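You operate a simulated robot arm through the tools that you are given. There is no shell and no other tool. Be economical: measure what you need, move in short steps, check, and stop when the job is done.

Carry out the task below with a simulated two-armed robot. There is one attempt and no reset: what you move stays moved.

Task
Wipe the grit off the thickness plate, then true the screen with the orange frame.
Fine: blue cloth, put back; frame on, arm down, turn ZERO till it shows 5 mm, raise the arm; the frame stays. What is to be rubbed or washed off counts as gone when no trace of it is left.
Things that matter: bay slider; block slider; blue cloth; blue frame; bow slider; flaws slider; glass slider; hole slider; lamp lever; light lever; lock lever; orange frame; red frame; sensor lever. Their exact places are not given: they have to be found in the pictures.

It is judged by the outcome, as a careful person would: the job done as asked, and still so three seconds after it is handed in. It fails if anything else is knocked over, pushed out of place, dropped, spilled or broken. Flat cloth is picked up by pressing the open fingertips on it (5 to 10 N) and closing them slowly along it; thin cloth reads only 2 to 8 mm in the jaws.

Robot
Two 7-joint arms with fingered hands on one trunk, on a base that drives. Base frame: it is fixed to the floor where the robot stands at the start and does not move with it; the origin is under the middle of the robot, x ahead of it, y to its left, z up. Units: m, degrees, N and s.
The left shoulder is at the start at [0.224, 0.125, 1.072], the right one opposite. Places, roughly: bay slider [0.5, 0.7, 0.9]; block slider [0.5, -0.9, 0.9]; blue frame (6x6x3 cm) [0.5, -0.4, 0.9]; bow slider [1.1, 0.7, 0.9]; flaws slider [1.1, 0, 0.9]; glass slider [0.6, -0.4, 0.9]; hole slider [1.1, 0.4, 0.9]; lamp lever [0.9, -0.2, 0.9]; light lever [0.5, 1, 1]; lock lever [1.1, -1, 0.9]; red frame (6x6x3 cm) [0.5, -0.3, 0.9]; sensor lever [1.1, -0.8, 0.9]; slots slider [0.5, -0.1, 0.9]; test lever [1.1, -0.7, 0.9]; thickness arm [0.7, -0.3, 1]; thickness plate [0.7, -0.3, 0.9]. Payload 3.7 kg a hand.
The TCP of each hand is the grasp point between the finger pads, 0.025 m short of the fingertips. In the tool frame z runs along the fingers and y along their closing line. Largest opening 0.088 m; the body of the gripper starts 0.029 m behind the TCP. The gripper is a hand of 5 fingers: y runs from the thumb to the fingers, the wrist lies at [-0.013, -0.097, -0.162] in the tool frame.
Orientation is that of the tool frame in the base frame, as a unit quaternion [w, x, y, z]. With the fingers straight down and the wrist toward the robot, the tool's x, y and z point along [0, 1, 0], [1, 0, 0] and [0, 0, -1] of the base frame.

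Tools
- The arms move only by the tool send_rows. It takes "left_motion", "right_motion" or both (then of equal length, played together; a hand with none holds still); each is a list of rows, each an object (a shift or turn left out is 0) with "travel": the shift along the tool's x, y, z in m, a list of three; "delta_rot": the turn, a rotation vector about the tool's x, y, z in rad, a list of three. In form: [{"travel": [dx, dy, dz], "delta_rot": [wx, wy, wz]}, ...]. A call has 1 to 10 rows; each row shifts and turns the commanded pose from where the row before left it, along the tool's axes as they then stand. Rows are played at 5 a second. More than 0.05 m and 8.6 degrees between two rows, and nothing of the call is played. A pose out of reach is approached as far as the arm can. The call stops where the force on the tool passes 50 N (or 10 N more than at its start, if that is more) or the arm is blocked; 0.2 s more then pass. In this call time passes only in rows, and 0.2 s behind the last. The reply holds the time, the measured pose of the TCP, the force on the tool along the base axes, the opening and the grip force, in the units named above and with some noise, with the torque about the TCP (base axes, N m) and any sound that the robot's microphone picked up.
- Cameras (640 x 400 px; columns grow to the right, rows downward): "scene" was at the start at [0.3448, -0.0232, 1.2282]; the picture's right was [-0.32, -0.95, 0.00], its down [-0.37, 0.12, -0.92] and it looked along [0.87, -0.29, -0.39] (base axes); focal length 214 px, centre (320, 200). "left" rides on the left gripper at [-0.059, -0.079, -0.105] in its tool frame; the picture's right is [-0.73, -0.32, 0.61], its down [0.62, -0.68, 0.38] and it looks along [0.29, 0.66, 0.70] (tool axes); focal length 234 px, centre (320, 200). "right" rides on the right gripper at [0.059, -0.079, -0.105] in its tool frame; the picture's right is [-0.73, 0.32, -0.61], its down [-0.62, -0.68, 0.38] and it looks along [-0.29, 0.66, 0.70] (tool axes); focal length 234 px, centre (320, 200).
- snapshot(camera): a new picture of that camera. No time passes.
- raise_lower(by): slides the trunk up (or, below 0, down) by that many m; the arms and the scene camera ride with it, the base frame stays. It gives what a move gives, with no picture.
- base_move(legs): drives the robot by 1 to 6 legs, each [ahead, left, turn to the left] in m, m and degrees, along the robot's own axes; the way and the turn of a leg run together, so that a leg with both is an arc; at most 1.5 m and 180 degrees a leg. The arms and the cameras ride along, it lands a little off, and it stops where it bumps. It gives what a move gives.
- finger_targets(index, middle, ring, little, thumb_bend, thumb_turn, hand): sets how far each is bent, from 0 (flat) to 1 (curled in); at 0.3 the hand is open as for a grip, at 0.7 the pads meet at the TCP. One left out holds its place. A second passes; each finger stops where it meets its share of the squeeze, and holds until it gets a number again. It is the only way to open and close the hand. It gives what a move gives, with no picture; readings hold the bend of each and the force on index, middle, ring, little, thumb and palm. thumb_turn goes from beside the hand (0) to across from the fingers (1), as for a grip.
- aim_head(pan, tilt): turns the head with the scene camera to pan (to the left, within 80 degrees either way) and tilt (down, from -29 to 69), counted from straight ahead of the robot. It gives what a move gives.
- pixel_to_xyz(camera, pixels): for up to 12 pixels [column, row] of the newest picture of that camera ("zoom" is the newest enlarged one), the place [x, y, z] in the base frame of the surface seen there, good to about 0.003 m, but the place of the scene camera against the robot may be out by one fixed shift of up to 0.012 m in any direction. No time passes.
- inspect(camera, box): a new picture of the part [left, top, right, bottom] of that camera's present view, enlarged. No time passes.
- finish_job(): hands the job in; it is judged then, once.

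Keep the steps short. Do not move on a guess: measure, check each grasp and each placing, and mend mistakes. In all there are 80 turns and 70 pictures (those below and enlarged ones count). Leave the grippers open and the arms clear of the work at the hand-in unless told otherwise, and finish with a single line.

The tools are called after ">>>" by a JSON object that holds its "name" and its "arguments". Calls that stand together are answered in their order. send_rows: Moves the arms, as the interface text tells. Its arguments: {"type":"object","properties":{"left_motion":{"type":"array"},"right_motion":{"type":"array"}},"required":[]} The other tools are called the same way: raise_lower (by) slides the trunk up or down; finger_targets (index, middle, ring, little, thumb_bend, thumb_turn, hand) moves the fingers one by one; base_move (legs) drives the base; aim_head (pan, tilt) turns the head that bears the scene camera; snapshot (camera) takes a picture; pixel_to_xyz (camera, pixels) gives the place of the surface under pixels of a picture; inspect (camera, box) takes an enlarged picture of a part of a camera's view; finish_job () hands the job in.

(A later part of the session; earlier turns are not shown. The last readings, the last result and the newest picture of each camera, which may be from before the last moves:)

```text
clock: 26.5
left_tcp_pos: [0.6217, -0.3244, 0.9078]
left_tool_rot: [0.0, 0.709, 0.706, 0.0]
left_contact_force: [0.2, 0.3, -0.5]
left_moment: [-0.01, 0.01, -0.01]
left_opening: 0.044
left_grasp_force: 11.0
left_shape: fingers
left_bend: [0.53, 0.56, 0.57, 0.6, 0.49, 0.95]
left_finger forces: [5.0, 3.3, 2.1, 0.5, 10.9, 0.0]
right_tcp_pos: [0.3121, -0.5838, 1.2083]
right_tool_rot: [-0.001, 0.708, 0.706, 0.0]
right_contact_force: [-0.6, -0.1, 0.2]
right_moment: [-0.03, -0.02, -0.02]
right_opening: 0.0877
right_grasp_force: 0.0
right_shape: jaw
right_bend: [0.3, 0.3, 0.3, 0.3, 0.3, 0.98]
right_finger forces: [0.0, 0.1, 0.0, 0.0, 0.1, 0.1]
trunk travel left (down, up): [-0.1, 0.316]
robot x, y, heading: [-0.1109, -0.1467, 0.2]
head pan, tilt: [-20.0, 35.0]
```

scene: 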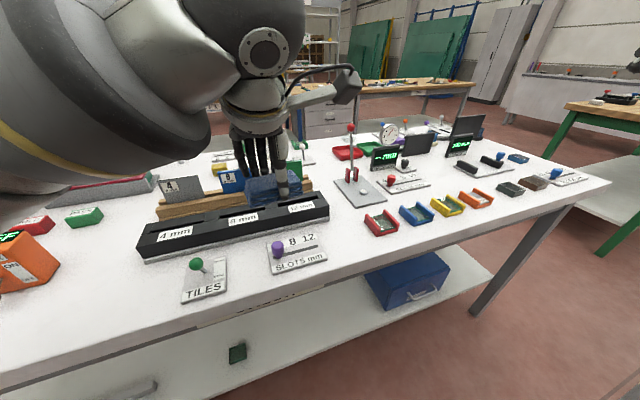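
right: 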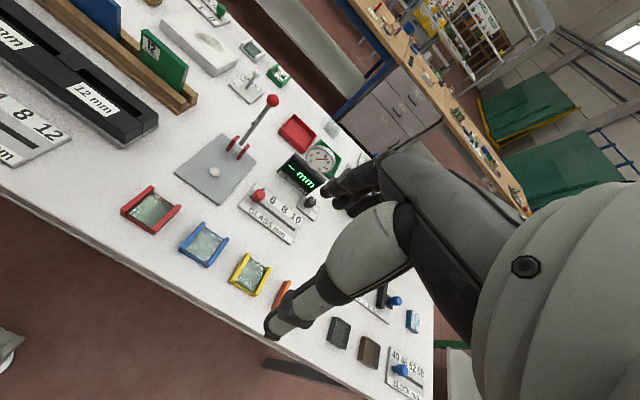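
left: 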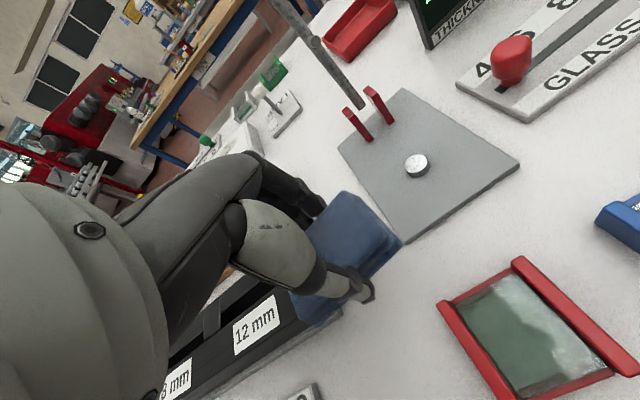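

>>> {"name": "send_rows", "arguments": {"left_motion": [{"travel": [0, 0.003, 0.002]}, {"travel": [0, 0, 0.0015]}, {"travel": [0.02, 0, 0]}, {"travel": [-0.02, 0, 0]}, {"travel": [-0.02, 0, 0]}, {"travel": [0.02, 0.005, 0]}, {"travel": [0.02, 0, 0]}, {"travel": [-0.02, 0, 0]}, {"travel": [-0.02, 0, 0]}, {"travel": [0.02, -0.01, 0]}]}}

>>> {"name": "send_rows", "arguments": {"left_motion": [{"travel": [0.02, 0, 0.0005]}, {"travel": [-0.02, 0, 0]}, {"travel": [-0.02, -0.005, 0]}, {"travel": [0.02, 0, 0]}, {"travel": [0.02, 0, 0]}, {"travel": [-0.02, 0.005, 0]}, {"travel": [0, 0.008, 0]}, {"travel": [0, -0.016, 0]}, {"travel": [0.01, 0.016, 0]}, {"travel": [0, -0.016, 0]}]}}

>>> {"name": "send_rows", "arguments": {"left_motion": [{"travel": [-0.02, 0.016, 0]}, {"travel": [0, -0.016, 0]}, {"travel": [0.03, 0.012, 0]}, {"travel": [-0.02, 0, 0]}, {"travel": [0, 0, -0.03]}, {"travel": [0, -0.01, -0.03]}, {"travel": [0.04, -0.02, 0]}, {"travel": [0.04, -0.02, 0]}]}}

>>> {"name": "snapshot", "arguments": {"camera": "left"}}

```text
clock: 28.7
left_tcp_pos: [0.6194, -0.3281, 0.9055]
left_tool_rot: [0.001, 0.709, 0.705, -0.001]
left_contact_force: [1.0, -3.7, 11.3]
left_moment: [-0.07, -0.05, -0.03]
left_opening: 0.0445
left_grasp_force: 13.2
left_shape: fingers
left_bend: [0.52, 0.55, 0.56, 0.59, 0.5, 0.94]
left_finger forces: [5.5, 3.9, 2.1, 0.6, 14.1, 0.0]
right_tcp_pos: [0.3109, -0.5835, 1.2092]
right_tool_rot: [0.0, 0.708, 0.706, 0.0]
right_contact_force: [-0.9, -1.0, -0.3]
right_moment: [0.01, -0.02, 0.0]
right_opening: 0.0876
right_grasp_force: 0.0
right_shape: jaw
right_bend: [0.3, 0.3, 0.3, 0.3, 0.3, 0.98]
right_finger forces: [0.0, 0.0, 0.0, 0.0, 0.0, 0.0]
trunk travel left (down, up): [-0.1, 0.316]
robot x, y, heading: [-0.1143, -0.1508, -0.1]
head pan, tilt: [-20.0, 35.0]
```

```text
clock: 30.9
left_tcp_pos: [0.6137, -0.3149, 0.9042]
left_tool_rot: [0.0, 0.709, 0.705, 0.0]
left_contact_force: [0.6, 0.7, 5.4]
left_moment: [-0.01, -0.1, 0.01]
left_opening: 0.0448
left_grasp_force: 13.3
left_shape: fingers
left_bend: [0.52, 0.55, 0.57, 0.59, 0.5, 0.95]
left_finger forces: [5.9, 4.0, 2.4, 0.6, 12.9, 0.0]
right_tcp_pos: [0.3111, -0.5827, 1.2092]
right_tool_rot: [-0.001, 0.708, 0.707, -0.001]
right_contact_force: [0.8, -0.7, 0.6]
right_moment: [0.01, -0.02, 0.0]
right_opening: 0.0876
right_grasp_force: 0.1
right_shape: jaw
right_bend: [0.3, 0.3, 0.3, 0.3, 0.3, 0.98]
right_finger forces: [0.1, 0.1, 0.0, 0.0, 0.0, 0.0]
trunk travel left (down, up): [-0.1, 0.316]
robot x, y, heading: [-0.111, -0.1492, -0.4]
head pan, tilt: [-20.0, 35.0]
```

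```text
clock: 32.7
left_tcp_pos: [0.5825, -0.2456, 0.9569]
left_tool_rot: [0.0, 0.709, 0.706, 0.0]
left_contact_force: [0.3, 0.1, -0.8]
left_moment: [0.0, -0.01, 0.02]
left_opening: 0.0443
left_grasp_force: 11.6
left_shape: fingers
left_bend: [0.52, 0.56, 0.57, 0.59, 0.5, 0.95]
left_finger forces: [5.2, 3.3, 2.2, 0.7, 12.4, 0.1]
left hand out of reach, approached as far as the arm can: row 8
right_tcp_pos: [0.312, -0.5834, 1.2097]
right_tool_rot: [-0.001, 0.709, 0.705, -0.001]
right_contact_force: [-0.7, 0.3, 0.4]
right_moment: [0.0, 0.01, -0.01]
right_opening: 0.0879
right_grasp_force: 0.1
right_shape: jaw
right_bend: [0.3, 0.3, 0.3, 0.3, 0.3, 0.98]
right_finger forces: [0.1, 0.1, 0.1, 0.1, 0.0, 0.0]
trunk travel left (down, up): [-0.1, 0.316]
robot x, y, heading: [-0.1156, -0.1508, -0.2]
head pan, tilt: [-20.0, 35.0]
```

```text
41 pictures are left
```

left: 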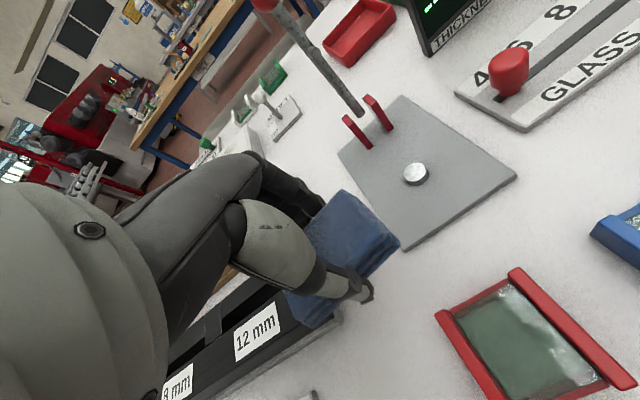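

>>> {"name": "inspect", "arguments": {"camera": "left", "box": [390, 155, 440, 190]}}

```text
11.43 times, centred on (415, 172) of left
```

zoom: 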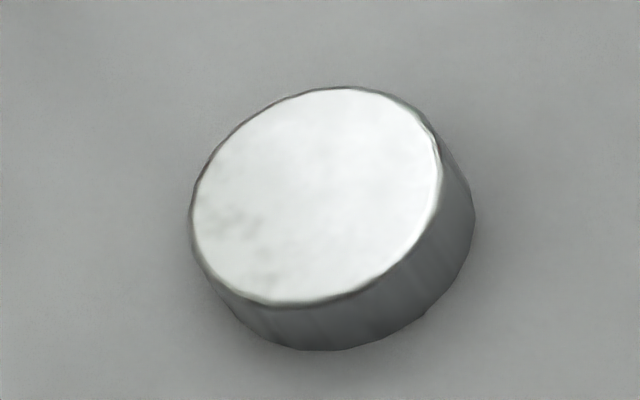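

The faint mottling is unchanged by rubbing, so it is the metal's own look; the tan grit is gone. Now lift the cloth hand and carry it back.

>>> {"name": "send_rows", "arguments": {"left_motion": [{"travel": [0, 0, -0.03]}, {"travel": [0, 0, -0.03]}, {"travel": [0, 0, -0.03]}]}}

>>> {"name": "base_move", "arguments": {"legs": [[-0.04, 0.15, 0]]}}

```text
clock: 33.5
left_tcp_pos: [0.622, -0.2539, 1.0212]
left_tool_rot: [0.001, 0.709, 0.705, -0.001]
left_contact_force: [-0.2, 0.1, -0.1]
left_moment: [0.0, -0.01, -0.05]
left_opening: 0.0444
left_grasp_force: 11.8
left_shape: fingers
left_bend: [0.52, 0.56, 0.57, 0.59, 0.5, 0.95]
left_finger forces: [5.1, 3.3, 2.1, 0.7, 12.3, 0.0]
left hand out of reach, approached as far as the arm can: row 1, 2, 3
right_tcp_pos: [0.3124, -0.5826, 1.2097]
right_tool_rot: [0.0, 0.708, 0.706, 0.0]
right_contact_force: [-0.1, 1.0, 0.5]
right_moment: [-0.03, -0.03, 0.01]
right_opening: 0.0874
right_grasp_force: 0.2
right_shape: jaw
right_bend: [0.3, 0.3, 0.3, 0.3, 0.3, 0.98]
right_finger forces: [0.1, 0.1, 0.0, 0.0, 0.0, 0.1]
trunk travel left (down, up): [-0.1, 0.316]
robot x, y, heading: [-0.1147, -0.1493, -0.2]
head pan, tilt: [-20.0, 35.0]
```

```text
clock: 34.9
left_tcp_pos: [0.583, -0.1064, 1.0219]
left_tool_rot: [0.001, 0.709, 0.705, -0.001]
left_contact_force: [-0.3, 0.0, -0.4]
left_moment: [0.0, 0.0, 0.0]
left_opening: 0.0446
left_grasp_force: 11.2
left_shape: fingers
left_bend: [0.52, 0.56, 0.57, 0.59, 0.5, 0.95]
left_finger forces: [5.0, 3.2, 2.1, 0.6, 12.4, 0.1]
right_tcp_pos: [0.2734, -0.4342, 1.2099]
right_tool_rot: [0.0, 0.708, 0.706, -0.001]
right_contact_force: [-0.8, 1.2, 0.5]
right_moment: [-0.02, -0.02, -0.02]
right_opening: 0.0879
right_grasp_force: 0.2
right_shape: jaw
right_bend: [0.3, 0.3, 0.3, 0.3, 0.3, 0.98]
right_finger forces: [0.0, 0.0, 0.1, 0.1, 0.1, 0.1]
trunk travel left (down, up): [-0.1, 0.316]
robot x, y, heading: [-0.1509, -0.0041, -0.3]
head pan, tilt: [-20.0, 35.0]
```

Hand at (0.583,-0.106,1.022), cloth held. Moving toward the cloth's place, staying high.

>>> {"name": "send_rows", "arguments": {"left_motion": [{"travel": [0.03, -0.025, -0.005]}, {"travel": [0.03, -0.025, -0.005]}, {"travel": [0.03, -0.025, -0.005]}, {"travel": [0.035, -0.018, -0.005]}, {"travel": [0.04, -0.015, 0]}, {"travel": [0.04, 0, 0]}, {"travel": [0.04, 0, 0]}, {"travel": [0.04, 0, 0]}, {"travel": [0.028, 0, 0]}]}}

>>> {"name": "snapshot", "arguments": {"camera": "left"}}

```text
clock: 36.9
left_tcp_pos: [0.5699, 0.1937, 0.9746]
left_tool_rot: [0.0, 0.709, 0.705, -0.001]
left_contact_force: [0.6, -0.1, -0.3]
left_moment: [-0.03, 0.02, 0.02]
left_opening: 0.0446
left_grasp_force: 11.6
left_shape: fingers
left_bend: [0.52, 0.56, 0.57, 0.59, 0.5, 0.95]
left_finger forces: [5.2, 3.3, 2.1, 0.7, 12.0, 0.0]
left hand out of reach, approached as far as the arm can: row 1, 2, 3, 4, 5
right_tcp_pos: [0.2729, -0.4349, 1.2089]
right_tool_rot: [0.0, 0.707, 0.707, -0.001]
right_contact_force: [-0.1, -0.2, 0.2]
right_moment: [0.01, 0.04, 0.0]
right_opening: 0.0876
right_grasp_force: 0.1
right_shape: jaw
right_bend: [0.3, 0.3, 0.3, 0.3, 0.3, 0.98]
right_finger forces: [0.0, 0.0, 0.1, 0.0, 0.1, 0.0]
trunk travel left (down, up): [-0.1, 0.316]
robot x, y, heading: [-0.152, -0.0008, -0.3]
head pan, tilt: [-20.0, 35.0]
```

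```text
39 pictures are left
```

left: 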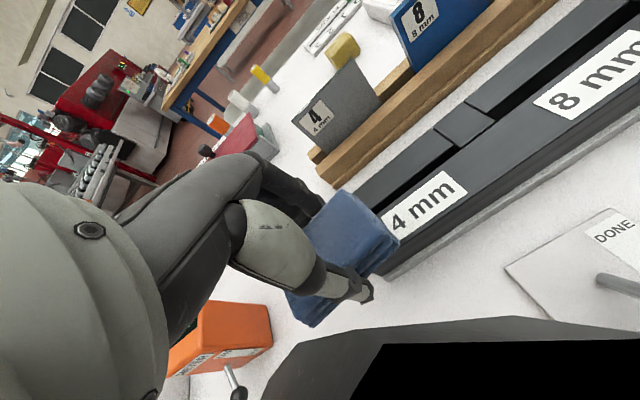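

The hand ended low at (0.570,0.194,0.975), and TILES shows "DONE" — I must check whether anything got disturbed. Looking with the scene camera.

>>> {"name": "aim_head", "arguments": {"pan": 15, "tilt": 45}}

>>> {"name": "snapshot", "arguments": {"camera": "scene"}}

>>> {"name": "pixel_to_xyz", "arguments": {"camera": "left", "pixels": [[620, 285], [430, 330], [612, 230], [330, 340], [400, 200], [420, 160]]}}

```text
clock: 37.9
left_tcp_pos: [0.57, 0.1933, 0.9731]
left_tool_rot: [0.0, 0.709, 0.705, 0.0]
left_contact_force: [-0.1, 0.3, -0.3]
left_moment: [0.01, 0.02, -0.03]
left_opening: 0.0446
left_grasp_force: 11.5
left_shape: fingers
left_bend: [0.52, 0.56, 0.57, 0.59, 0.5, 0.95]
left_finger forces: [5.1, 3.3, 2.1, 0.6, 12.0, 0.0]
right_tcp_pos: [0.2719, -0.4355, 1.2087]
right_tool_rot: [0.0, 0.708, 0.706, -0.001]
right_contact_force: [0.5, 0.2, -0.1]
right_moment: [-0.02, 0.0, -0.02]
right_opening: 0.0874
right_grasp_force: 0.0
right_shape: jaw
right_bend: [0.3, 0.3, 0.3, 0.3, 0.3, 0.98]
right_finger forces: [0.0, 0.0, 0.0, 0.0, 0.1, 0.0]
trunk travel left (down, up): [-0.1, 0.316]
robot x, y, heading: [-0.1523, 0.0003, -0.1]
head pan, tilt: [15.0, 45.0]
```

```text
38 pictures are left
```

scene: 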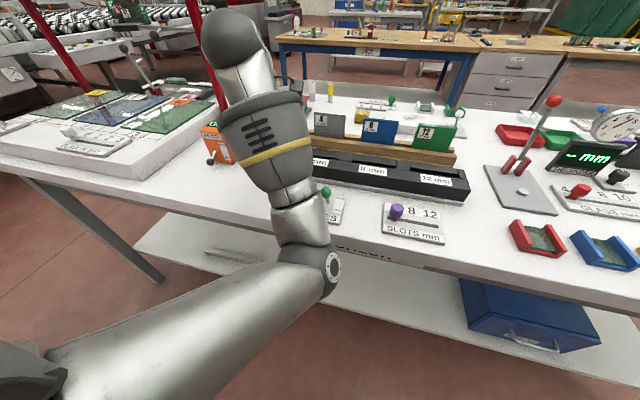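

```text
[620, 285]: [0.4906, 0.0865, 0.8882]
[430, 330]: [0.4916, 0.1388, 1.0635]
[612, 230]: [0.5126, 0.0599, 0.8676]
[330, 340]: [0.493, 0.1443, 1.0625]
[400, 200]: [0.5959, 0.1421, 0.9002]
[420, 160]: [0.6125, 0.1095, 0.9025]
```

The elbow has swung but the green TILES knob stands at (326,192) and no forces were felt. I'll back the base up so the hand comes over the cloth's place without the arm folding.

>>> {"name": "base_move", "arguments": {"legs": [[-0.095, 0.013, 0]]}}

>>> {"name": "snapshot", "arguments": {"camera": "scene"}}

>>> {"name": "snapshot", "arguments": {"camera": "left"}}

```text
clock: 39.0
left_tcp_pos: [0.4758, 0.2065, 0.9737]
left_tool_rot: [0.001, 0.708, 0.706, 0.0]
left_contact_force: [0.1, -0.6, -0.2]
left_moment: [-0.04, -0.01, -0.02]
left_opening: 0.0444
left_grasp_force: 11.6
left_shape: fingers
left_bend: [0.52, 0.56, 0.57, 0.59, 0.5, 0.95]
left_finger forces: [5.1, 3.2, 2.1, 0.6, 12.1, 0.0]
right_tcp_pos: [0.181, -0.4205, 1.209]
right_tool_rot: [-0.001, 0.708, 0.706, 0.0]
right_contact_force: [0.6, -0.4, 0.1]
right_moment: [-0.01, -0.05, 0.01]
right_opening: 0.0877
right_grasp_force: 0.0
right_shape: jaw
right_bend: [0.3, 0.3, 0.3, 0.3, 0.3, 0.98]
right_finger forces: [0.0, 0.1, 0.1, 0.0, 0.0, 0.0]
trunk travel left (down, up): [-0.1, 0.316]
robot x, y, heading: [-0.2463, 0.0139, -0.2]
head pan, tilt: [15.0, 45.0]
```

```text
37 pictures are left
```

scene: 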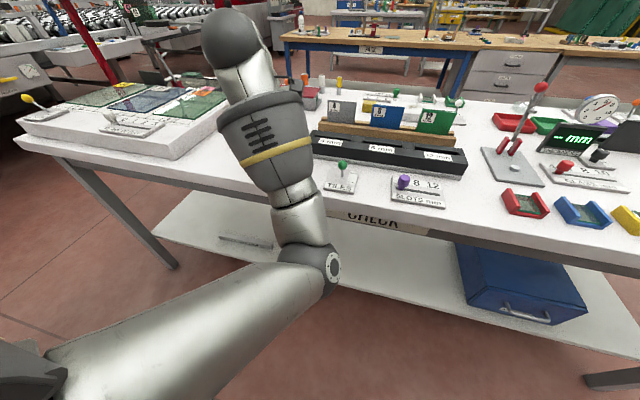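

```text
36 pictures are left
```

left: 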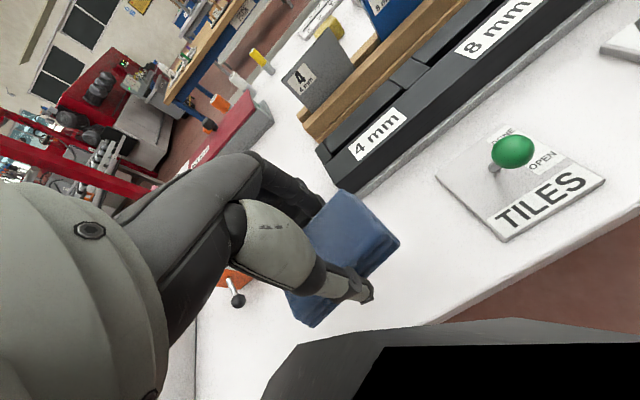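

TILES is unchanged (knob by OPEN). Hand is at (0.476,0.2065). Lowering.

>>> {"name": "send_rows", "arguments": {"left_motion": [{"travel": [0, 0, 0.03]}, {"travel": [0, 0, 0.03]}, {"travel": [0, 0, 0.014]}]}}

```text
clock: 39.8
left_tcp_pos: [0.4769, 0.2076, 0.8998]
left_tool_rot: [0.0, 0.708, 0.706, -0.001]
left_contact_force: [-0.7, 0.3, -0.5]
left_moment: [0.0, -0.02, -0.01]
left_opening: 0.0444
left_grasp_force: 10.9
left_shape: fingers
left_bend: [0.52, 0.56, 0.57, 0.59, 0.5, 0.95]
left_finger forces: [5.0, 3.2, 2.1, 0.6, 11.9, 0.0]
right_tcp_pos: [0.1804, -0.4198, 1.2096]
right_tool_rot: [-0.001, 0.708, 0.706, -0.002]
right_contact_force: [-0.4, -0.4, 0.0]
right_moment: [-0.01, 0.02, 0.02]
right_opening: 0.0877
right_grasp_force: 0.1
right_shape: jaw
right_bend: [0.3, 0.3, 0.3, 0.3, 0.3, 0.98]
right_finger forces: [0.0, 0.0, 0.0, 0.0, 0.0, 0.1]
trunk travel left (down, up): [-0.1, 0.316]
robot x, y, heading: [-0.2436, 0.0156, -0.1]
head pan, tilt: [15.0, 45.0]
```

>>> {"name": "send_rows", "arguments": {"left_motion": [{"travel": [0, -0.002, 0.003]}, {"travel": [0, 0, 0.002]}, {"travel": [0, 0, 0.0015]}]}}

```text
clock: 40.6
left_tcp_pos: [0.4738, 0.2065, 0.8933]
left_tool_rot: [0.0, 0.709, 0.706, -0.001]
left_contact_force: [0.6, -0.4, -0.4]
left_moment: [-0.01, 0.0, -0.02]
left_opening: 0.0446
left_grasp_force: 11.3
left_shape: fingers
left_bend: [0.52, 0.56, 0.57, 0.59, 0.5, 0.95]
left_finger forces: [5.2, 3.2, 2.1, 0.6, 11.9, 0.0]
right_tcp_pos: [0.1807, -0.4213, 1.2108]
right_tool_rot: [0.0, 0.708, 0.706, 0.0]
right_contact_force: [0.3, 0.0, -1.2]
right_moment: [-0.01, 0.0, -0.01]
right_opening: 0.0878
right_grasp_force: 0.0
right_shape: jaw
right_bend: [0.3, 0.3, 0.3, 0.3, 0.3, 0.98]
right_finger forces: [0.1, 0.1, 0.0, 0.0, 0.0, 0.1]
trunk travel left (down, up): [-0.1, 0.316]
robot x, y, heading: [-0.2477, 0.014, -0.1]
head pan, tilt: [15.0, 45.0]
```

>>> {"name": "send_rows", "arguments": {"left_motion": [{"travel": [0, 0, 0.0015]}, {"travel": [0, 0, 0.001]}]}}

```text
clock: 41.2
left_tcp_pos: [0.4753, 0.2059, 0.891]
left_tool_rot: [0.001, 0.709, 0.706, -0.001]
left_contact_force: [0.3, -0.4, -0.9]
left_moment: [-0.01, 0.01, 0.0]
left_opening: 0.0447
left_grasp_force: 11.6
left_shape: fingers
left_bend: [0.52, 0.56, 0.57, 0.59, 0.5, 0.95]
left_finger forces: [5.1, 3.2, 1.9, 0.5, 11.9, 0.0]
right_tcp_pos: [0.1803, -0.4214, 1.2093]
right_tool_rot: [-0.001, 0.708, 0.706, -0.002]
right_contact_force: [0.3, 0.5, -0.1]
right_moment: [0.03, 0.03, 0.01]
right_opening: 0.0875
right_grasp_force: 0.0
right_shape: jaw
right_bend: [0.3, 0.3, 0.3, 0.3, 0.3, 0.98]
right_finger forces: [0.0, 0.0, 0.0, 0.0, 0.0, 0.0]
trunk travel left (down, up): [-0.1, 0.316]
robot x, y, heading: [-0.2434, 0.0137, -0.3]
head pan, tilt: [15.0, 45.0]
```

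Within 1–2 mm of the table now; one more small step, then release.

>>> {"name": "send_rows", "arguments": {"left_motion": [{"travel": [0, 0, 0.001]}, {"travel": [0, 0, 0.0008]}]}}

>>> {"name": "finger_targets", "arguments": {"hand": "left", "index": 0.3, "middle": 0.3, "ring": 0.3, "little": 0.3, "thumb_bend": 0.3}}

>>> {"name": "send_rows", "arguments": {"left_motion": [{"travel": [0, 0, -0.03]}, {"travel": [0, 0, -0.04]}, {"travel": [0, 0, -0.04]}, {"travel": [0, 0, -0.04]}]}}

>>> {"name": "snapshot", "arguments": {"camera": "left"}}

```text
clock: 41.8
left_tcp_pos: [0.4743, 0.2084, 0.8891]
left_tool_rot: [0.0, 0.709, 0.706, 0.001]
left_contact_force: [0.7, 0.3, 2.2]
left_moment: [0.02, -0.07, 0.01]
left_opening: 0.0445
left_grasp_force: 13.5
left_shape: fingers
left_bend: [0.52, 0.56, 0.57, 0.59, 0.5, 0.95]
left_finger forces: [5.0, 5.6, 2.2, 0.7, 12.0, 0.1]
right_tcp_pos: [0.1791, -0.4213, 1.2096]
right_tool_rot: [-0.001, 0.707, 0.707, -0.001]
right_contact_force: [-0.3, -0.5, 0.2]
right_moment: [-0.01, 0.0, -0.02]
right_opening: 0.0878
right_grasp_force: 0.1
right_shape: jaw
right_bend: [0.3, 0.3, 0.3, 0.3, 0.3, 0.98]
right_finger forces: [0.0, 0.0, 0.0, 0.0, 0.0, 0.1]
trunk travel left (down, up): [-0.1, 0.316]
robot x, y, heading: [-0.2507, 0.01, -0.1]
head pan, tilt: [15.0, 45.0]
```

```text
clock: 42.8
left_tcp_pos: [0.4739, 0.2071, 0.8895]
left_tool_rot: [-0.001, 0.708, 0.706, -0.001]
left_contact_force: [-0.4, -0.1, -0.1]
left_moment: [-0.02, 0.01, -0.02]
left_opening: 0.0843
left_grasp_force: 0.1
left_shape: fingers
left_bend: [0.3, 0.3, 0.3, 0.3, 0.3, 0.97]
left_finger forces: [0.0, 0.0, 0.0, 0.0, 0.0, 0.0]
right_tcp_pos: [0.1794, -0.4213, 1.2094]
right_tool_rot: [-0.001, 0.707, 0.707, 0.0]
right_contact_force: [0.4, -1.4, 0.0]
right_moment: [0.03, -0.02, -0.01]
right_opening: 0.0876
right_grasp_force: 0.1
right_shape: jaw
right_bend: [0.3, 0.3, 0.3, 0.3, 0.3, 0.98]
right_finger forces: [0.0, 0.1, 0.1, 0.0, 0.0, 0.0]
trunk travel left (down, up): [-0.1, 0.316]
robot x, y, heading: [-0.2464, 0.0146, -0.3]
head pan, tilt: [15.0, 45.0]
```

```text
clock: 43.8
left_tcp_pos: [0.4998, 0.2124, 1.0271]
left_tool_rot: [0.001, 0.708, 0.706, 0.001]
left_contact_force: [-0.3, 0.0, 0.8]
left_moment: [0.03, -0.03, -0.03]
left_opening: 0.0844
left_grasp_force: 0.0
left_shape: fingers
left_bend: [0.3, 0.3, 0.3, 0.3, 0.3, 0.97]
left_finger forces: [0.1, 0.0, 0.1, 0.1, 0.0, 0.0]
left hand out of reach, approached as far as the arm can: row 3, 4
right_tcp_pos: [0.1796, -0.4217, 1.2099]
right_tool_rot: [-0.001, 0.707, 0.707, -0.001]
right_contact_force: [1.0, -0.5, -0.8]
right_moment: [-0.03, 0.03, 0.0]
right_opening: 0.0876
right_grasp_force: 0.1
right_shape: jaw
right_bend: [0.3, 0.3, 0.3, 0.3, 0.3, 0.98]
right_finger forces: [0.0, 0.0, 0.1, 0.0, 0.0, 0.1]
trunk travel left (down, up): [-0.1, 0.316]
robot x, y, heading: [-0.2448, 0.0125, -0.4]
head pan, tilt: [15.0, 45.0]
```

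```text
35 pictures are left
```

left: 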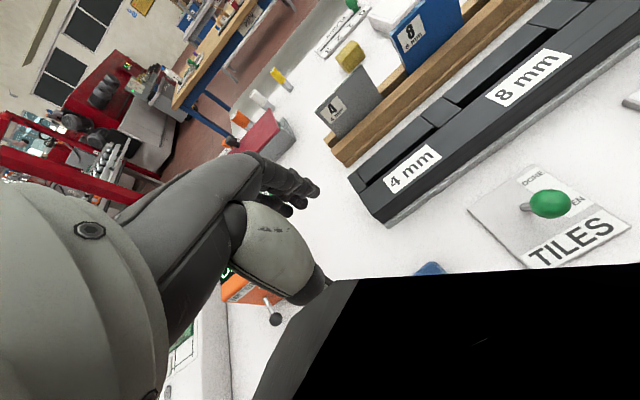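

Cloth released (blue at (430,268), hidden by the elbow). Raising the trunk so the folded arm is clear, then driving right toward the frames.

>>> {"name": "raise_lower", "arguments": {"by": 0.12}}

>>> {"name": "base_move", "arguments": {"legs": [[0, -0.22, 0], [0.09, 0, 0]]}}

>>> {"name": "snapshot", "arguments": {"camera": "scene"}}

>>> {"name": "snapshot", "arguments": {"camera": "right"}}

```text
clock: 45.3
left_tcp_pos: [0.5012, 0.2127, 1.1437]
left_tool_rot: [-0.001, 0.709, 0.706, -0.002]
left_contact_force: [-0.9, -0.4, 0.3]
left_moment: [-0.02, 0.0, -0.02]
left_opening: 0.0846
left_grasp_force: 0.1
left_shape: fingers
left_bend: [0.3, 0.3, 0.3, 0.3, 0.3, 0.97]
left_finger forces: [0.0, 0.0, 0.0, 0.1, 0.0, 0.0]
right_tcp_pos: [0.1821, -0.4226, 1.3279]
right_tool_rot: [-0.002, 0.708, 0.706, -0.001]
right_contact_force: [0.2, 0.8, -0.7]
right_moment: [-0.02, -0.04, 0.01]
right_opening: 0.0877
right_grasp_force: 0.1
right_shape: jaw
right_bend: [0.3, 0.3, 0.3, 0.3, 0.3, 0.98]
right_finger forces: [0.1, 0.0, 0.1, 0.0, 0.0, 0.0]
trunk travel left (down, up): [-0.22, 0.195]
robot x, y, heading: [-0.2449, 0.0087, 0.0]
head pan, tilt: [15.0, 45.0]
```

```text
clock: 47.7
left_tcp_pos: [0.5887, -0.0034, 1.1454]
left_tool_rot: [0.001, 0.708, 0.706, 0.0]
left_contact_force: [0.0, -0.7, 0.1]
left_moment: [-0.01, 0.02, -0.02]
left_opening: 0.0847
left_grasp_force: 0.1
left_shape: fingers
left_bend: [0.3, 0.3, 0.3, 0.3, 0.3, 0.97]
left_finger forces: [0.1, 0.0, 0.0, 0.0, 0.0, 0.0]
right_tcp_pos: [0.2697, -0.6375, 1.3291]
right_tool_rot: [-0.001, 0.707, 0.707, 0.0]
right_contact_force: [0.4, 0.1, 0.2]
right_moment: [-0.01, 0.0, -0.01]
right_opening: 0.0875
right_grasp_force: 0.0
right_shape: jaw
right_bend: [0.3, 0.3, 0.3, 0.3, 0.3, 0.98]
right_finger forces: [0.1, 0.0, 0.0, 0.0, 0.0, 0.0]
trunk travel left (down, up): [-0.22, 0.195]
robot x, y, heading: [-0.1574, -0.2023, 0.1]
head pan, tilt: [15.0, 45.0]
```

```text
34 pictures are left
```

scene: 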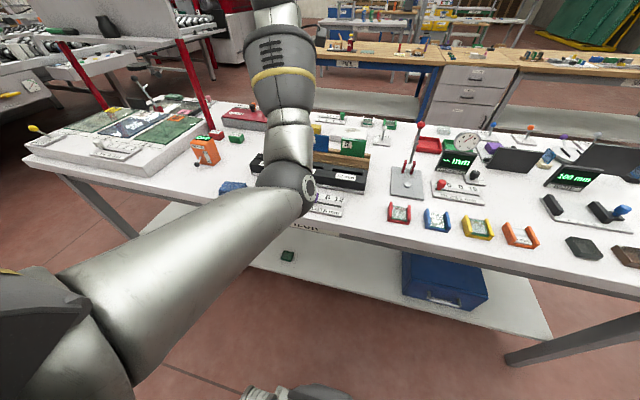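

```text
33 pictures are left
```

right: 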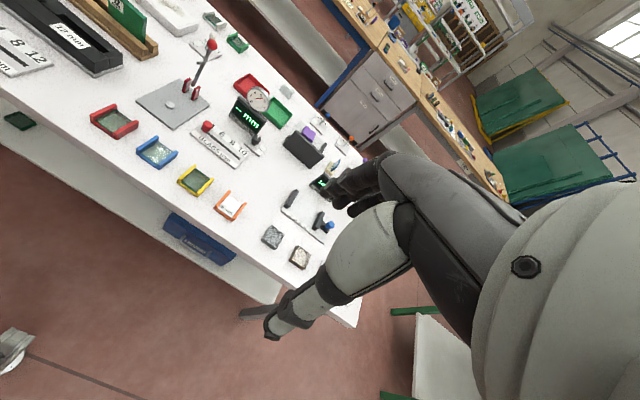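

The cloth shows at (232,187), back in place. Now enlarge and measure the orange frame at (231,204) in the right view.

>>> {"name": "inspect", "arguments": {"camera": "right", "box": [160, 150, 270, 230]}}

>>> {"name": "pixel_to_xyz", "arguments": {"camera": "right", "pixels": [[230, 204], [219, 193], [232, 190], [214, 207], [224, 217], [239, 220], [245, 205], [256, 202]]}}

>>> {"name": "inspect", "arguments": {"camera": "scene", "box": [380, 120, 560, 260]}}

```text
5.00 times, centred on (215, 190) of right
```

zoom: 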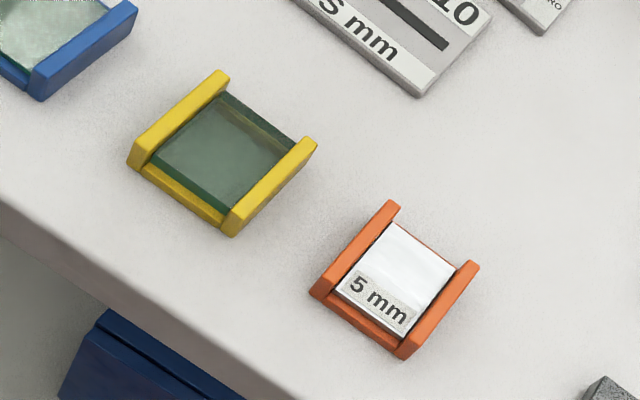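

```text
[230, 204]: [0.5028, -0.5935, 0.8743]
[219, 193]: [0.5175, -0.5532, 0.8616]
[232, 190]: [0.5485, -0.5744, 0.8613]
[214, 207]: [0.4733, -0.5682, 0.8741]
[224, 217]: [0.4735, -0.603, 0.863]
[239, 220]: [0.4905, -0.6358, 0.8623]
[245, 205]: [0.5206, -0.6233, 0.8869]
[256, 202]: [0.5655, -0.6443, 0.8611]
```

```text
2.86 times, centred on (470, 190) of scene
```

zoom: 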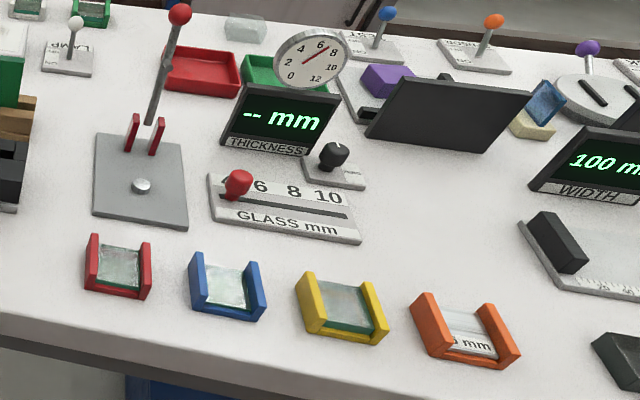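

The frame carries a white "5 mm" plate between two rails running ahead along x, about 6 cm apart across y. I'll grip it across the rails, so the right hand must turn 90° (wrist to the right). First over the frame.

>>> {"name": "send_rows", "arguments": {"right_motion": [{"travel": [0.0055, 0.033, 0.0327]}, {"travel": [0.0055, 0.033, 0.0327]}, {"travel": [0.0055, 0.033, 0.0327]}, {"travel": [0.0055, 0.033, 0.0327]}, {"travel": [0.0055, 0.033, 0.0327]}, {"travel": [0.0055, 0.033, 0.0327]}, {"travel": [0.0055, 0.033, 0.0327]}, {"delta_rot": [0, 0, -0.14]}, {"delta_rot": [0, 0, -0.14]}, {"delta_rot": [0, 0, -0.14]}]}}

>>> {"name": "send_rows", "arguments": {"right_motion": [{"delta_rot": [0, 0, -0.144]}, {"delta_rot": [0, 0, -0.144]}, {"delta_rot": [0, 0, -0.144]}, {"delta_rot": [0, 0, -0.144]}, {"delta_rot": [0, 0, -0.144]}, {"delta_rot": [0, 0, -0.144]}, {"delta_rot": [0, 0, -0.144]}, {"delta_rot": [0, 0, -0.1428]}]}}

>>> {"name": "snapshot", "arguments": {"camera": "right"}}

```text
clock: 49.9
left_tcp_pos: [0.5883, -0.0034, 1.1471]
left_tool_rot: [0.002, 0.709, 0.705, 0.001]
left_contact_force: [0.1, 0.1, 1.4]
left_moment: [0.01, -0.02, 0.01]
left_opening: 0.0845
left_grasp_force: 0.1
left_shape: fingers
left_bend: [0.3, 0.3, 0.3, 0.3, 0.3, 0.97]
left_finger forces: [0.1, 0.1, 0.1, 0.0, 0.0, 0.0]
right_tcp_pos: [0.4813, -0.5257, 1.0874]
right_tool_rot: [0.001, 0.555, 0.832, -0.003]
right_contact_force: [0.1, 0.4, -0.6]
right_moment: [-0.01, -0.02, -0.02]
right_opening: 0.0879
right_grasp_force: 0.2
right_shape: jaw
right_bend: [0.3, 0.3, 0.3, 0.3, 0.3, 0.98]
right_finger forces: [0.0, 0.0, 0.0, 0.0, 0.0, 0.1]
right hand out of reach, approached as far as the arm can: row 9, 10
trunk travel left (down, up): [-0.22, 0.195]
robot x, y, heading: [-0.1554, -0.2028, -0.0]
head pan, tilt: [15.0, 45.0]
```

```text
clock: 51.7
left_tcp_pos: [0.589, -0.0028, 1.1459]
left_tool_rot: [0.001, 0.709, 0.706, 0.0]
left_contact_force: [-0.5, 0.2, 0.4]
left_moment: [-0.01, -0.01, 0.0]
left_opening: 0.0846
left_grasp_force: 0.1
left_shape: fingers
left_bend: [0.3, 0.3, 0.3, 0.3, 0.3, 0.97]
left_finger forces: [0.1, 0.0, 0.0, 0.0, 0.1, 0.0]
right_tcp_pos: [0.231, -0.1848, 1.0407]
right_tool_rot: [0.002, 0.004, 1.0, -0.001]
right_contact_force: [0.6, -0.5, -0.9]
right_moment: [0.0, -0.02, 0.0]
right_opening: 0.088
right_grasp_force: 0.0
right_shape: jaw
right_bend: [0.3, 0.3, 0.3, 0.3, 0.3, 0.98]
right_finger forces: [0.0, 0.0, 0.0, 0.1, 0.1, 0.0]
right hand out of reach, approached as far as the arm can: row 1, 2, 3, 4, 5, 6, 7, 8
trunk travel left (down, up): [-0.22, 0.195]
robot x, y, heading: [-0.1561, -0.2027, -0.2]
head pan, tilt: [15.0, 45.0]
```

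```text
30 pictures are left
```

right: 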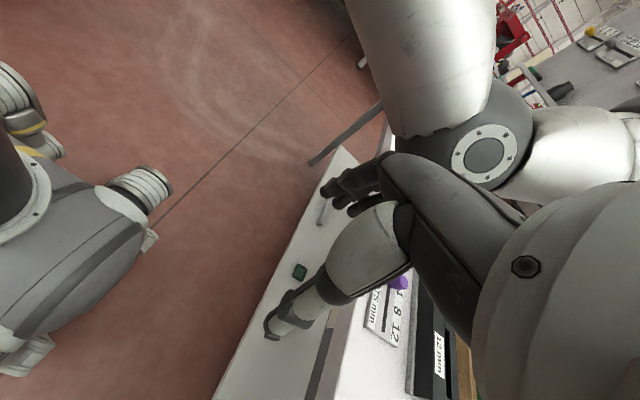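

That turn (wrist to the right) is out of the arm's reach and the hand wandered to (0.23,-0.18); no contact felt. I'll turn it back while drawing it rightward.

>>> {"name": "send_rows", "arguments": {"right_motion": [{"travel": [-0.022, -0.038, -0.01], "delta_rot": [0, 0, 0.14]}, {"travel": [-0.0271, -0.0345, -0.01], "delta_rot": [0, 0, 0.14]}, {"travel": [-0.0316, -0.0304, -0.01], "delta_rot": [0, 0, 0.14]}, {"travel": [-0.0356, -0.0257, -0.01], "delta_rot": [0, 0, 0.14]}, {"travel": [-0.0388, -0.0205, -0.01], "delta_rot": [0, 0, 0.14]}, {"travel": [-0.0413, -0.015, -0.01], "delta_rot": [0, 0, 0.14]}, {"travel": [-0.0429, -0.0091, -0.01], "delta_rot": [0, 0, 0.14]}, {"travel": [-0.0438, -0.003, -0.01], "delta_rot": [0, 0, 0.14]}]}}

>>> {"name": "snapshot", "arguments": {"camera": "scene"}}

```text
clock: 53.5
left_tcp_pos: [0.5889, -0.0044, 1.1474]
left_tool_rot: [0.0, 0.708, 0.706, 0.0]
left_contact_force: [-1.0, 0.2, -0.8]
left_moment: [0.0, 0.03, 0.01]
left_opening: 0.0848
left_grasp_force: 0.1
left_shape: fingers
left_bend: [0.3, 0.3, 0.3, 0.3, 0.3, 0.97]
left_finger forces: [0.0, 0.0, 0.1, 0.0, 0.0, 0.0]
right_tcp_pos: [0.4093, -0.4902, 1.1208]
right_tool_rot: [0.0, 0.533, 0.846, 0.0]
right_contact_force: [-0.3, 0.0, 0.4]
right_moment: [0.0, -0.02, -0.01]
right_opening: 0.0878
right_grasp_force: 0.1
right_shape: jaw
right_bend: [0.3, 0.3, 0.3, 0.3, 0.3, 0.98]
right_finger forces: [0.0, 0.1, 0.0, 0.0, 0.1, 0.0]
trunk travel left (down, up): [-0.22, 0.195]
robot x, y, heading: [-0.1544, -0.2043, 0.1]
head pan, tilt: [15.0, 45.0]
```

```text
29 pictures are left
```

scene: 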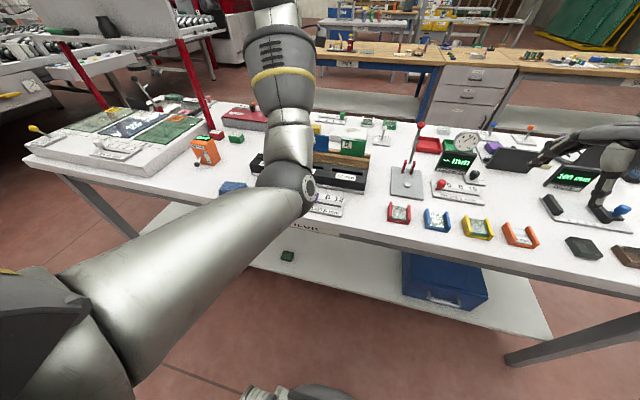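

Recovered: (0.409,-0.490,1.121), nothing disturbed. I'll try turning the other way (wrist to the left) in the free space here and see how far it goes.

>>> {"name": "send_rows", "arguments": {"right_motion": [{"delta_rot": [0, 0, 0.149]}, {"delta_rot": [0, 0, 0.149]}, {"delta_rot": [0, 0, 0.149]}, {"delta_rot": [0, 0, 0.149]}, {"delta_rot": [0, 0, 0.149]}, {"delta_rot": [0, 0, 0.149]}, {"delta_rot": [0, 0, 0.149]}, {"delta_rot": [0, 0, 0.149]}, {"delta_rot": [0, 0, 0.149]}, {"delta_rot": [0, 0, 0.149]}]}}

```text
clock: 55.7
left_tcp_pos: [0.5898, -0.0035, 1.147]
left_tool_rot: [0.0, 0.708, 0.706, 0.0]
left_contact_force: [0.1, -0.2, -0.6]
left_moment: [-0.03, 0.0, 0.03]
left_opening: 0.0844
left_grasp_force: 0.0
left_shape: fingers
left_bend: [0.3, 0.3, 0.3, 0.3, 0.3, 0.97]
left_finger forces: [0.0, 0.0, 0.1, 0.0, 0.1, 0.0]
right_tcp_pos: [0.4078, -0.49, 1.1202]
right_tool_rot: [-0.001, 0.966, 0.26, -0.001]
right_contact_force: [0.0, 0.2, -0.1]
right_moment: [0.0, -0.02, 0.01]
right_opening: 0.0876
right_grasp_force: 0.0
right_shape: jaw
right_bend: [0.3, 0.3, 0.3, 0.3, 0.3, 0.98]
right_finger forces: [0.0, 0.0, 0.0, 0.1, 0.0, 0.0]
trunk travel left (down, up): [-0.22, 0.195]
robot x, y, heading: [-0.1607, -0.2025, -0.3]
head pan, tilt: [15.0, 45.0]
```

Wrist-left works with no complaint (-60°). Finish to -90° and move over the frame.

>>> {"name": "send_rows", "arguments": {"right_motion": [{"delta_rot": [0, 0, 0.131]}, {"delta_rot": [0, 0, 0.131]}, {"delta_rot": [0, 0, 0.131]}, {"delta_rot": [0, 0, 0.131]}, {"travel": [0.031, 0.033, 0.01]}, {"travel": [0.031, 0.033, 0.02]}, {"travel": [0.03, 0.033, 0.02]}]}}

>>> {"name": "snapshot", "arguments": {"camera": "right"}}

```text
clock: 57.3
left_tcp_pos: [0.5895, -0.0047, 1.1462]
left_tool_rot: [-0.001, 0.708, 0.706, -0.001]
left_contact_force: [0.6, -0.5, -0.9]
left_moment: [0.01, 0.02, 0.04]
left_opening: 0.0846
left_grasp_force: 0.0
left_shape: fingers
left_bend: [0.3, 0.3, 0.3, 0.3, 0.3, 0.97]
left_finger forces: [0.0, 0.1, 0.0, 0.0, 0.1, 0.0]
right_tcp_pos: [0.5028, -0.5908, 1.0702]
right_tool_rot: [0.0, 1.0, 0.002, -0.002]
right_contact_force: [0.8, -0.1, -0.7]
right_moment: [-0.01, -0.01, 0.03]
right_opening: 0.0878
right_grasp_force: 0.0
right_shape: jaw
right_bend: [0.3, 0.3, 0.3, 0.3, 0.3, 0.98]
right_finger forces: [0.1, 0.0, 0.0, 0.1, 0.0, 0.0]
trunk travel left (down, up): [-0.22, 0.195]
robot x, y, heading: [-0.1599, -0.2057, -0.1]
head pan, tilt: [15.0, 45.0]
```

```text
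28 pictures are left
```

right: 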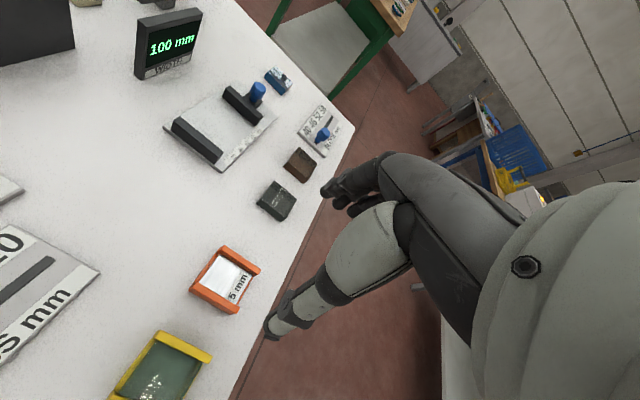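

The orange frame is at (225,280). Enlarging and measuring its rails.

>>> {"name": "inspect", "arguments": {"camera": "right", "box": [176, 232, 276, 327]}}

>>> {"name": "pixel_to_xyz", "arguments": {"camera": "right", "pixels": [[223, 249], [241, 259], [257, 268], [195, 288], [213, 298], [233, 310], [225, 278], [240, 280], [210, 265], [250, 292]]}}

```text
4.21 times, centred on (226, 280) of right
```

zoom: 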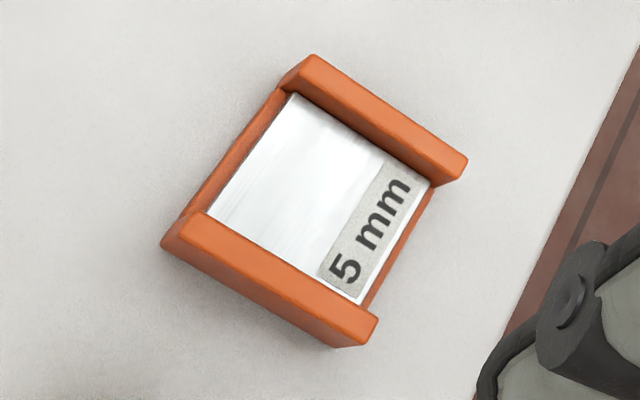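

```text
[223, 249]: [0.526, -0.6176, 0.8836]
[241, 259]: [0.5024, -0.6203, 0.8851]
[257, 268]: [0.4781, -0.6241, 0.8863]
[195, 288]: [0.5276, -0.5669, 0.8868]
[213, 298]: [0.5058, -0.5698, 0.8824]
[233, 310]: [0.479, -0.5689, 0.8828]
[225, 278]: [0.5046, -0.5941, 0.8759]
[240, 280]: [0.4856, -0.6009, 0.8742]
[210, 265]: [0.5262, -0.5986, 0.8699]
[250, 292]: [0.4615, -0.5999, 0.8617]
```

Frame centre (0.503,-0.595), rail tops z≈0.885, yawed about +5°. The yellow frame stands close on the left; I'll measure that gap and part-close the hand to about 72 mm.

>>> {"name": "pixel_to_xyz", "arguments": {"camera": "right", "pixels": [[160, 338], [185, 348], [208, 357], [165, 333], [210, 352]]}}

>>> {"name": "finger_targets", "arguments": {"hand": "right", "index": 0.36, "middle": 0.36, "ring": 0.36, "little": 0.36, "thumb_bend": 0.36}}

>>> {"name": "send_rows", "arguments": {"right_motion": [{"travel": [0, 0.004, 0.03], "delta_rot": [0, 0, -0.087]}, {"travel": [0, 0, 0.04]}, {"travel": [0, 0, 0.04]}, {"travel": [0, 0, 0.03]}]}}

>>> {"name": "snapshot", "arguments": {"camera": "right"}}

```text
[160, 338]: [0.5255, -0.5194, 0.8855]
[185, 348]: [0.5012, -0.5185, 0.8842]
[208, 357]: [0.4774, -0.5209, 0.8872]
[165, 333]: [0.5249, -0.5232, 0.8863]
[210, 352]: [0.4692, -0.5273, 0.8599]
```

```text
clock: 58.3
left_tcp_pos: [0.5886, -0.0034, 1.1462]
left_tool_rot: [0.001, 0.708, 0.706, -0.001]
left_contact_force: [-0.1, 0.8, -0.2]
left_moment: [-0.01, -0.02, 0.02]
left_opening: 0.0849
left_grasp_force: 0.0
left_shape: fingers
left_bend: [0.3, 0.3, 0.3, 0.3, 0.3, 0.97]
left_finger forces: [0.1, 0.0, 0.1, 0.1, 0.1, 0.0]
right_tcp_pos: [0.5009, -0.5886, 1.0695]
right_tool_rot: [0.0, 1.0, 0.003, 0.0]
right_contact_force: [0.0, 0.4, 0.0]
right_moment: [0.0, -0.02, 0.0]
right_opening: 0.0726
right_grasp_force: 0.1
right_shape: fingers
right_bend: [0.36, 0.36, 0.36, 0.36, 0.36, 0.98]
right_finger forces: [0.0, 0.0, 0.0, 0.1, 0.1, 0.1]
trunk travel left (down, up): [-0.22, 0.195]
robot x, y, heading: [-0.1527, -0.2018, -0.2]
head pan, tilt: [15.0, 45.0]
```

```text
clock: 59.3
left_tcp_pos: [0.59, -0.0033, 1.1462]
left_tool_rot: [0.0, 0.709, 0.705, 0.0]
left_contact_force: [0.2, 0.2, -1.2]
left_moment: [0.01, 0.0, -0.02]
left_opening: 0.0846
left_grasp_force: 0.0
left_shape: fingers
left_bend: [0.3, 0.3, 0.3, 0.3, 0.3, 0.97]
left_finger forces: [0.0, 0.0, 0.1, 0.0, 0.1, 0.1]
right_tcp_pos: [0.4995, -0.5947, 0.9313]
right_tool_rot: [0.0, 0.999, 0.045, -0.001]
right_contact_force: [-0.1, 0.2, 1.1]
right_moment: [-0.02, 0.0, 0.02]
right_opening: 0.0727
right_grasp_force: 0.0
right_shape: fingers
right_bend: [0.36, 0.36, 0.36, 0.36, 0.36, 0.98]
right_finger forces: [0.1, 0.0, 0.0, 0.1, 0.0, 0.0]
trunk travel left (down, up): [-0.22, 0.195]
robot x, y, heading: [-0.1541, -0.2035, -0.3]
head pan, tilt: [15.0, 45.0]
```

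```text
26 pictures are left
```

right: 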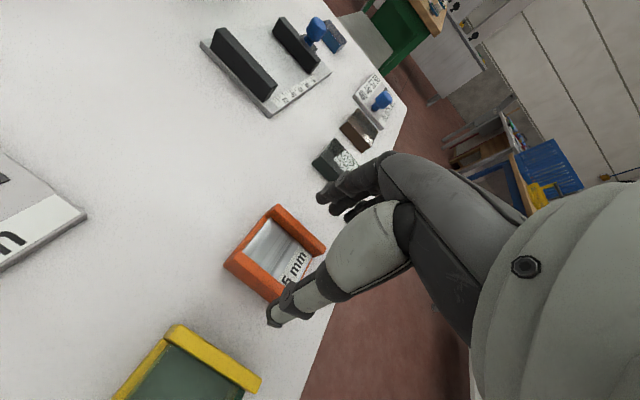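

Good clearance. Checking the frame's centre from this nearer view.

>>> {"name": "pixel_to_xyz", "arguments": {"camera": "right", "pixels": [[277, 209], [299, 228], [321, 247], [229, 262], [247, 276], [265, 291], [272, 250], [250, 235]]}}

```text
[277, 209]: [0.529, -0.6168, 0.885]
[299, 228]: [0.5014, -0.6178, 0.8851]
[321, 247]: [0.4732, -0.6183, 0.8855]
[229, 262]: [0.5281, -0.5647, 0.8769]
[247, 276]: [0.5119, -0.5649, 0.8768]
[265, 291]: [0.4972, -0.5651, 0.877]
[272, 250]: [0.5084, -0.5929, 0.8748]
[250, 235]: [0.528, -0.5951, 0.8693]
```

Nearly square after all (yaw ≈1.5°). Untwist, descend and close.

>>> {"name": "send_rows", "arguments": {"right_motion": [{"travel": [0.002, -0.001, 0.015], "delta_rot": [0, 0, 0.06]}, {"travel": [0, 0, 0.015]}, {"travel": [0, 0, 0.01]}]}}

>>> {"name": "finger_targets", "arguments": {"hand": "right", "index": 0.55, "middle": 0.55, "ring": 0.55, "little": 0.55, "thumb_bend": 0.55}}

>>> {"name": "snapshot", "arguments": {"camera": "right"}}

```text
clock: 60.1
left_tcp_pos: [0.5882, -0.0042, 1.1466]
left_tool_rot: [0.001, 0.709, 0.706, 0.001]
left_contact_force: [0.2, 0.3, -0.4]
left_moment: [0.0, -0.01, -0.04]
left_opening: 0.0847
left_grasp_force: 0.1
left_shape: fingers
left_bend: [0.3, 0.3, 0.3, 0.3, 0.3, 0.97]
left_finger forces: [0.1, 0.0, 0.0, 0.0, 0.1, 0.0]
right_tcp_pos: [0.5013, -0.5932, 0.8907]
right_tool_rot: [0.0, 1.0, 0.016, -0.001]
right_contact_force: [0.2, -0.4, 1.1]
right_moment: [0.04, -0.01, -0.02]
right_opening: 0.0728
right_grasp_force: 0.1
right_shape: fingers
right_bend: [0.36, 0.36, 0.36, 0.36, 0.36, 0.98]
right_finger forces: [0.1, 0.1, 0.0, 0.0, 0.0, 0.0]
trunk travel left (down, up): [-0.22, 0.195]
robot x, y, heading: [-0.1555, -0.2033, -0.5]
head pan, tilt: [15.0, 45.0]
```

```text
clock: 61.1
left_tcp_pos: [0.5876, -0.0039, 1.1467]
left_tool_rot: [0.0, 0.709, 0.706, 0.0]
left_contact_force: [-0.8, 0.0, 0.1]
left_moment: [-0.03, -0.02, 0.0]
left_opening: 0.0845
left_grasp_force: 0.1
left_shape: fingers
left_bend: [0.3, 0.3, 0.3, 0.3, 0.3, 0.97]
left_finger forces: [0.1, 0.0, 0.1, 0.1, 0.1, 0.0]
right_tcp_pos: [0.5019, -0.5939, 0.8907]
right_tool_rot: [-0.001, 1.0, 0.016, -0.001]
right_contact_force: [0.0, -0.1, 1.2]
right_moment: [-0.13, -0.01, 0.01]
right_opening: 0.0531
right_grasp_force: 11.4
right_shape: fingers
right_bend: [0.48, 0.5, 0.5, 0.55, 0.44, 0.96]
right_finger forces: [5.2, 3.5, 2.8, 0.0, 10.9, 0.0]
trunk travel left (down, up): [-0.22, 0.195]
robot x, y, heading: [-0.157, -0.2043, -0.1]
head pan, tilt: [15.0, 45.0]
```

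```text
25 pictures are left
```

right: 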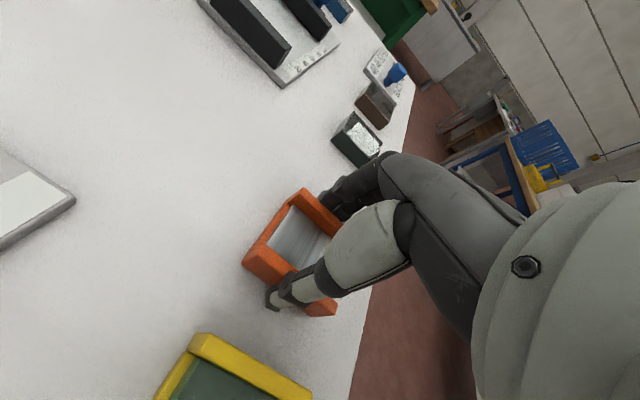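

Gripped: 11 N, opening 53 mm, frame held at TCP (0.502,-0.594,0.891). Lift it and check.

>>> {"name": "send_rows", "arguments": {"right_motion": [{"travel": [0, 0, -0.02]}, {"travel": [0, 0, -0.04]}, {"travel": [0, 0, -0.04]}, {"travel": [0, 0, -0.03]}], "left_motion": [{"travel": [0.03, 0, 0]}, {"travel": [0.03, 0, 0]}, {"travel": [0.03, 0, 0]}, {"travel": [0.03, 0, 0]}]}}

>>> {"name": "snapshot", "arguments": {"camera": "right"}}

>>> {"name": "aim_head", "arguments": {"pan": -10, "tilt": 35}}

>>> {"name": "snapshot", "arguments": {"camera": "scene"}}

```text
clock: 62.1
left_tcp_pos: [0.5866, 0.1176, 1.1473]
left_tool_rot: [0.001, 0.709, 0.705, -0.001]
left_contact_force: [0.3, 0.2, 0.0]
left_moment: [-0.01, -0.01, 0.0]
left_opening: 0.0844
left_grasp_force: 0.0
left_shape: fingers
left_bend: [0.3, 0.3, 0.3, 0.3, 0.3, 0.97]
left_finger forces: [0.1, 0.0, 0.0, 0.0, 0.0, 0.0]
right_tcp_pos: [0.5, -0.5933, 1.0212]
right_tool_rot: [0.0, 1.0, 0.016, -0.001]
right_contact_force: [0.1, 0.4, -0.6]
right_moment: [-0.04, 0.01, -0.03]
right_opening: 0.0532
right_grasp_force: 11.4
right_shape: fingers
right_bend: [0.48, 0.5, 0.51, 0.55, 0.44, 0.96]
right_finger forces: [5.0, 3.4, 2.6, 0.0, 11.3, 0.0]
trunk travel left (down, up): [-0.22, 0.195]
robot x, y, heading: [-0.1549, -0.2031, -0.4]
head pan, tilt: [15.0, 45.0]
```

```text
24 pictures are left
```

right: 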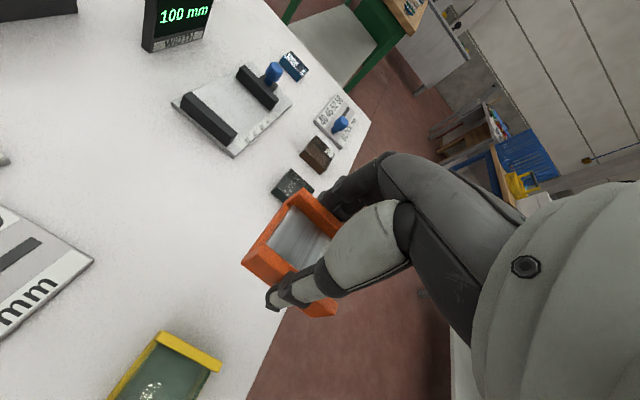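

```text
clock: 63.0
left_tcp_pos: [0.5882, 0.116, 1.1468]
left_tool_rot: [0.001, 0.708, 0.706, -0.001]
left_contact_force: [0.6, -0.3, 0.3]
left_moment: [-0.02, -0.01, -0.04]
left_opening: 0.0847
left_grasp_force: 0.0
left_shape: fingers
left_bend: [0.3, 0.3, 0.3, 0.3, 0.3, 0.97]
left_finger forces: [0.0, 0.0, 0.0, 0.1, 0.1, 0.0]
right_tcp_pos: [0.5019, -0.5943, 1.0204]
right_tool_rot: [-0.001, 1.0, 0.015, -0.001]
right_contact_force: [-0.2, -0.1, -2.6]
right_moment: [-0.02, -0.01, -0.01]
right_opening: 0.0529
right_grasp_force: 10.7
right_shape: fingers
right_bend: [0.48, 0.5, 0.51, 0.55, 0.44, 0.96]
right_finger forces: [5.0, 3.4, 2.5, 0.1, 11.1, 0.0]
trunk travel left (down, up): [-0.22, 0.195]
robot x, y, heading: [-0.1547, -0.2031, -0.2]
head pan, tilt: [-10.0, 35.0]
```

```text
23 pictures are left
```

scene: 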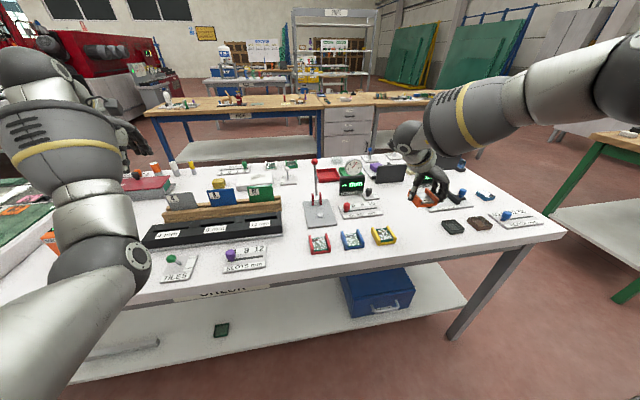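

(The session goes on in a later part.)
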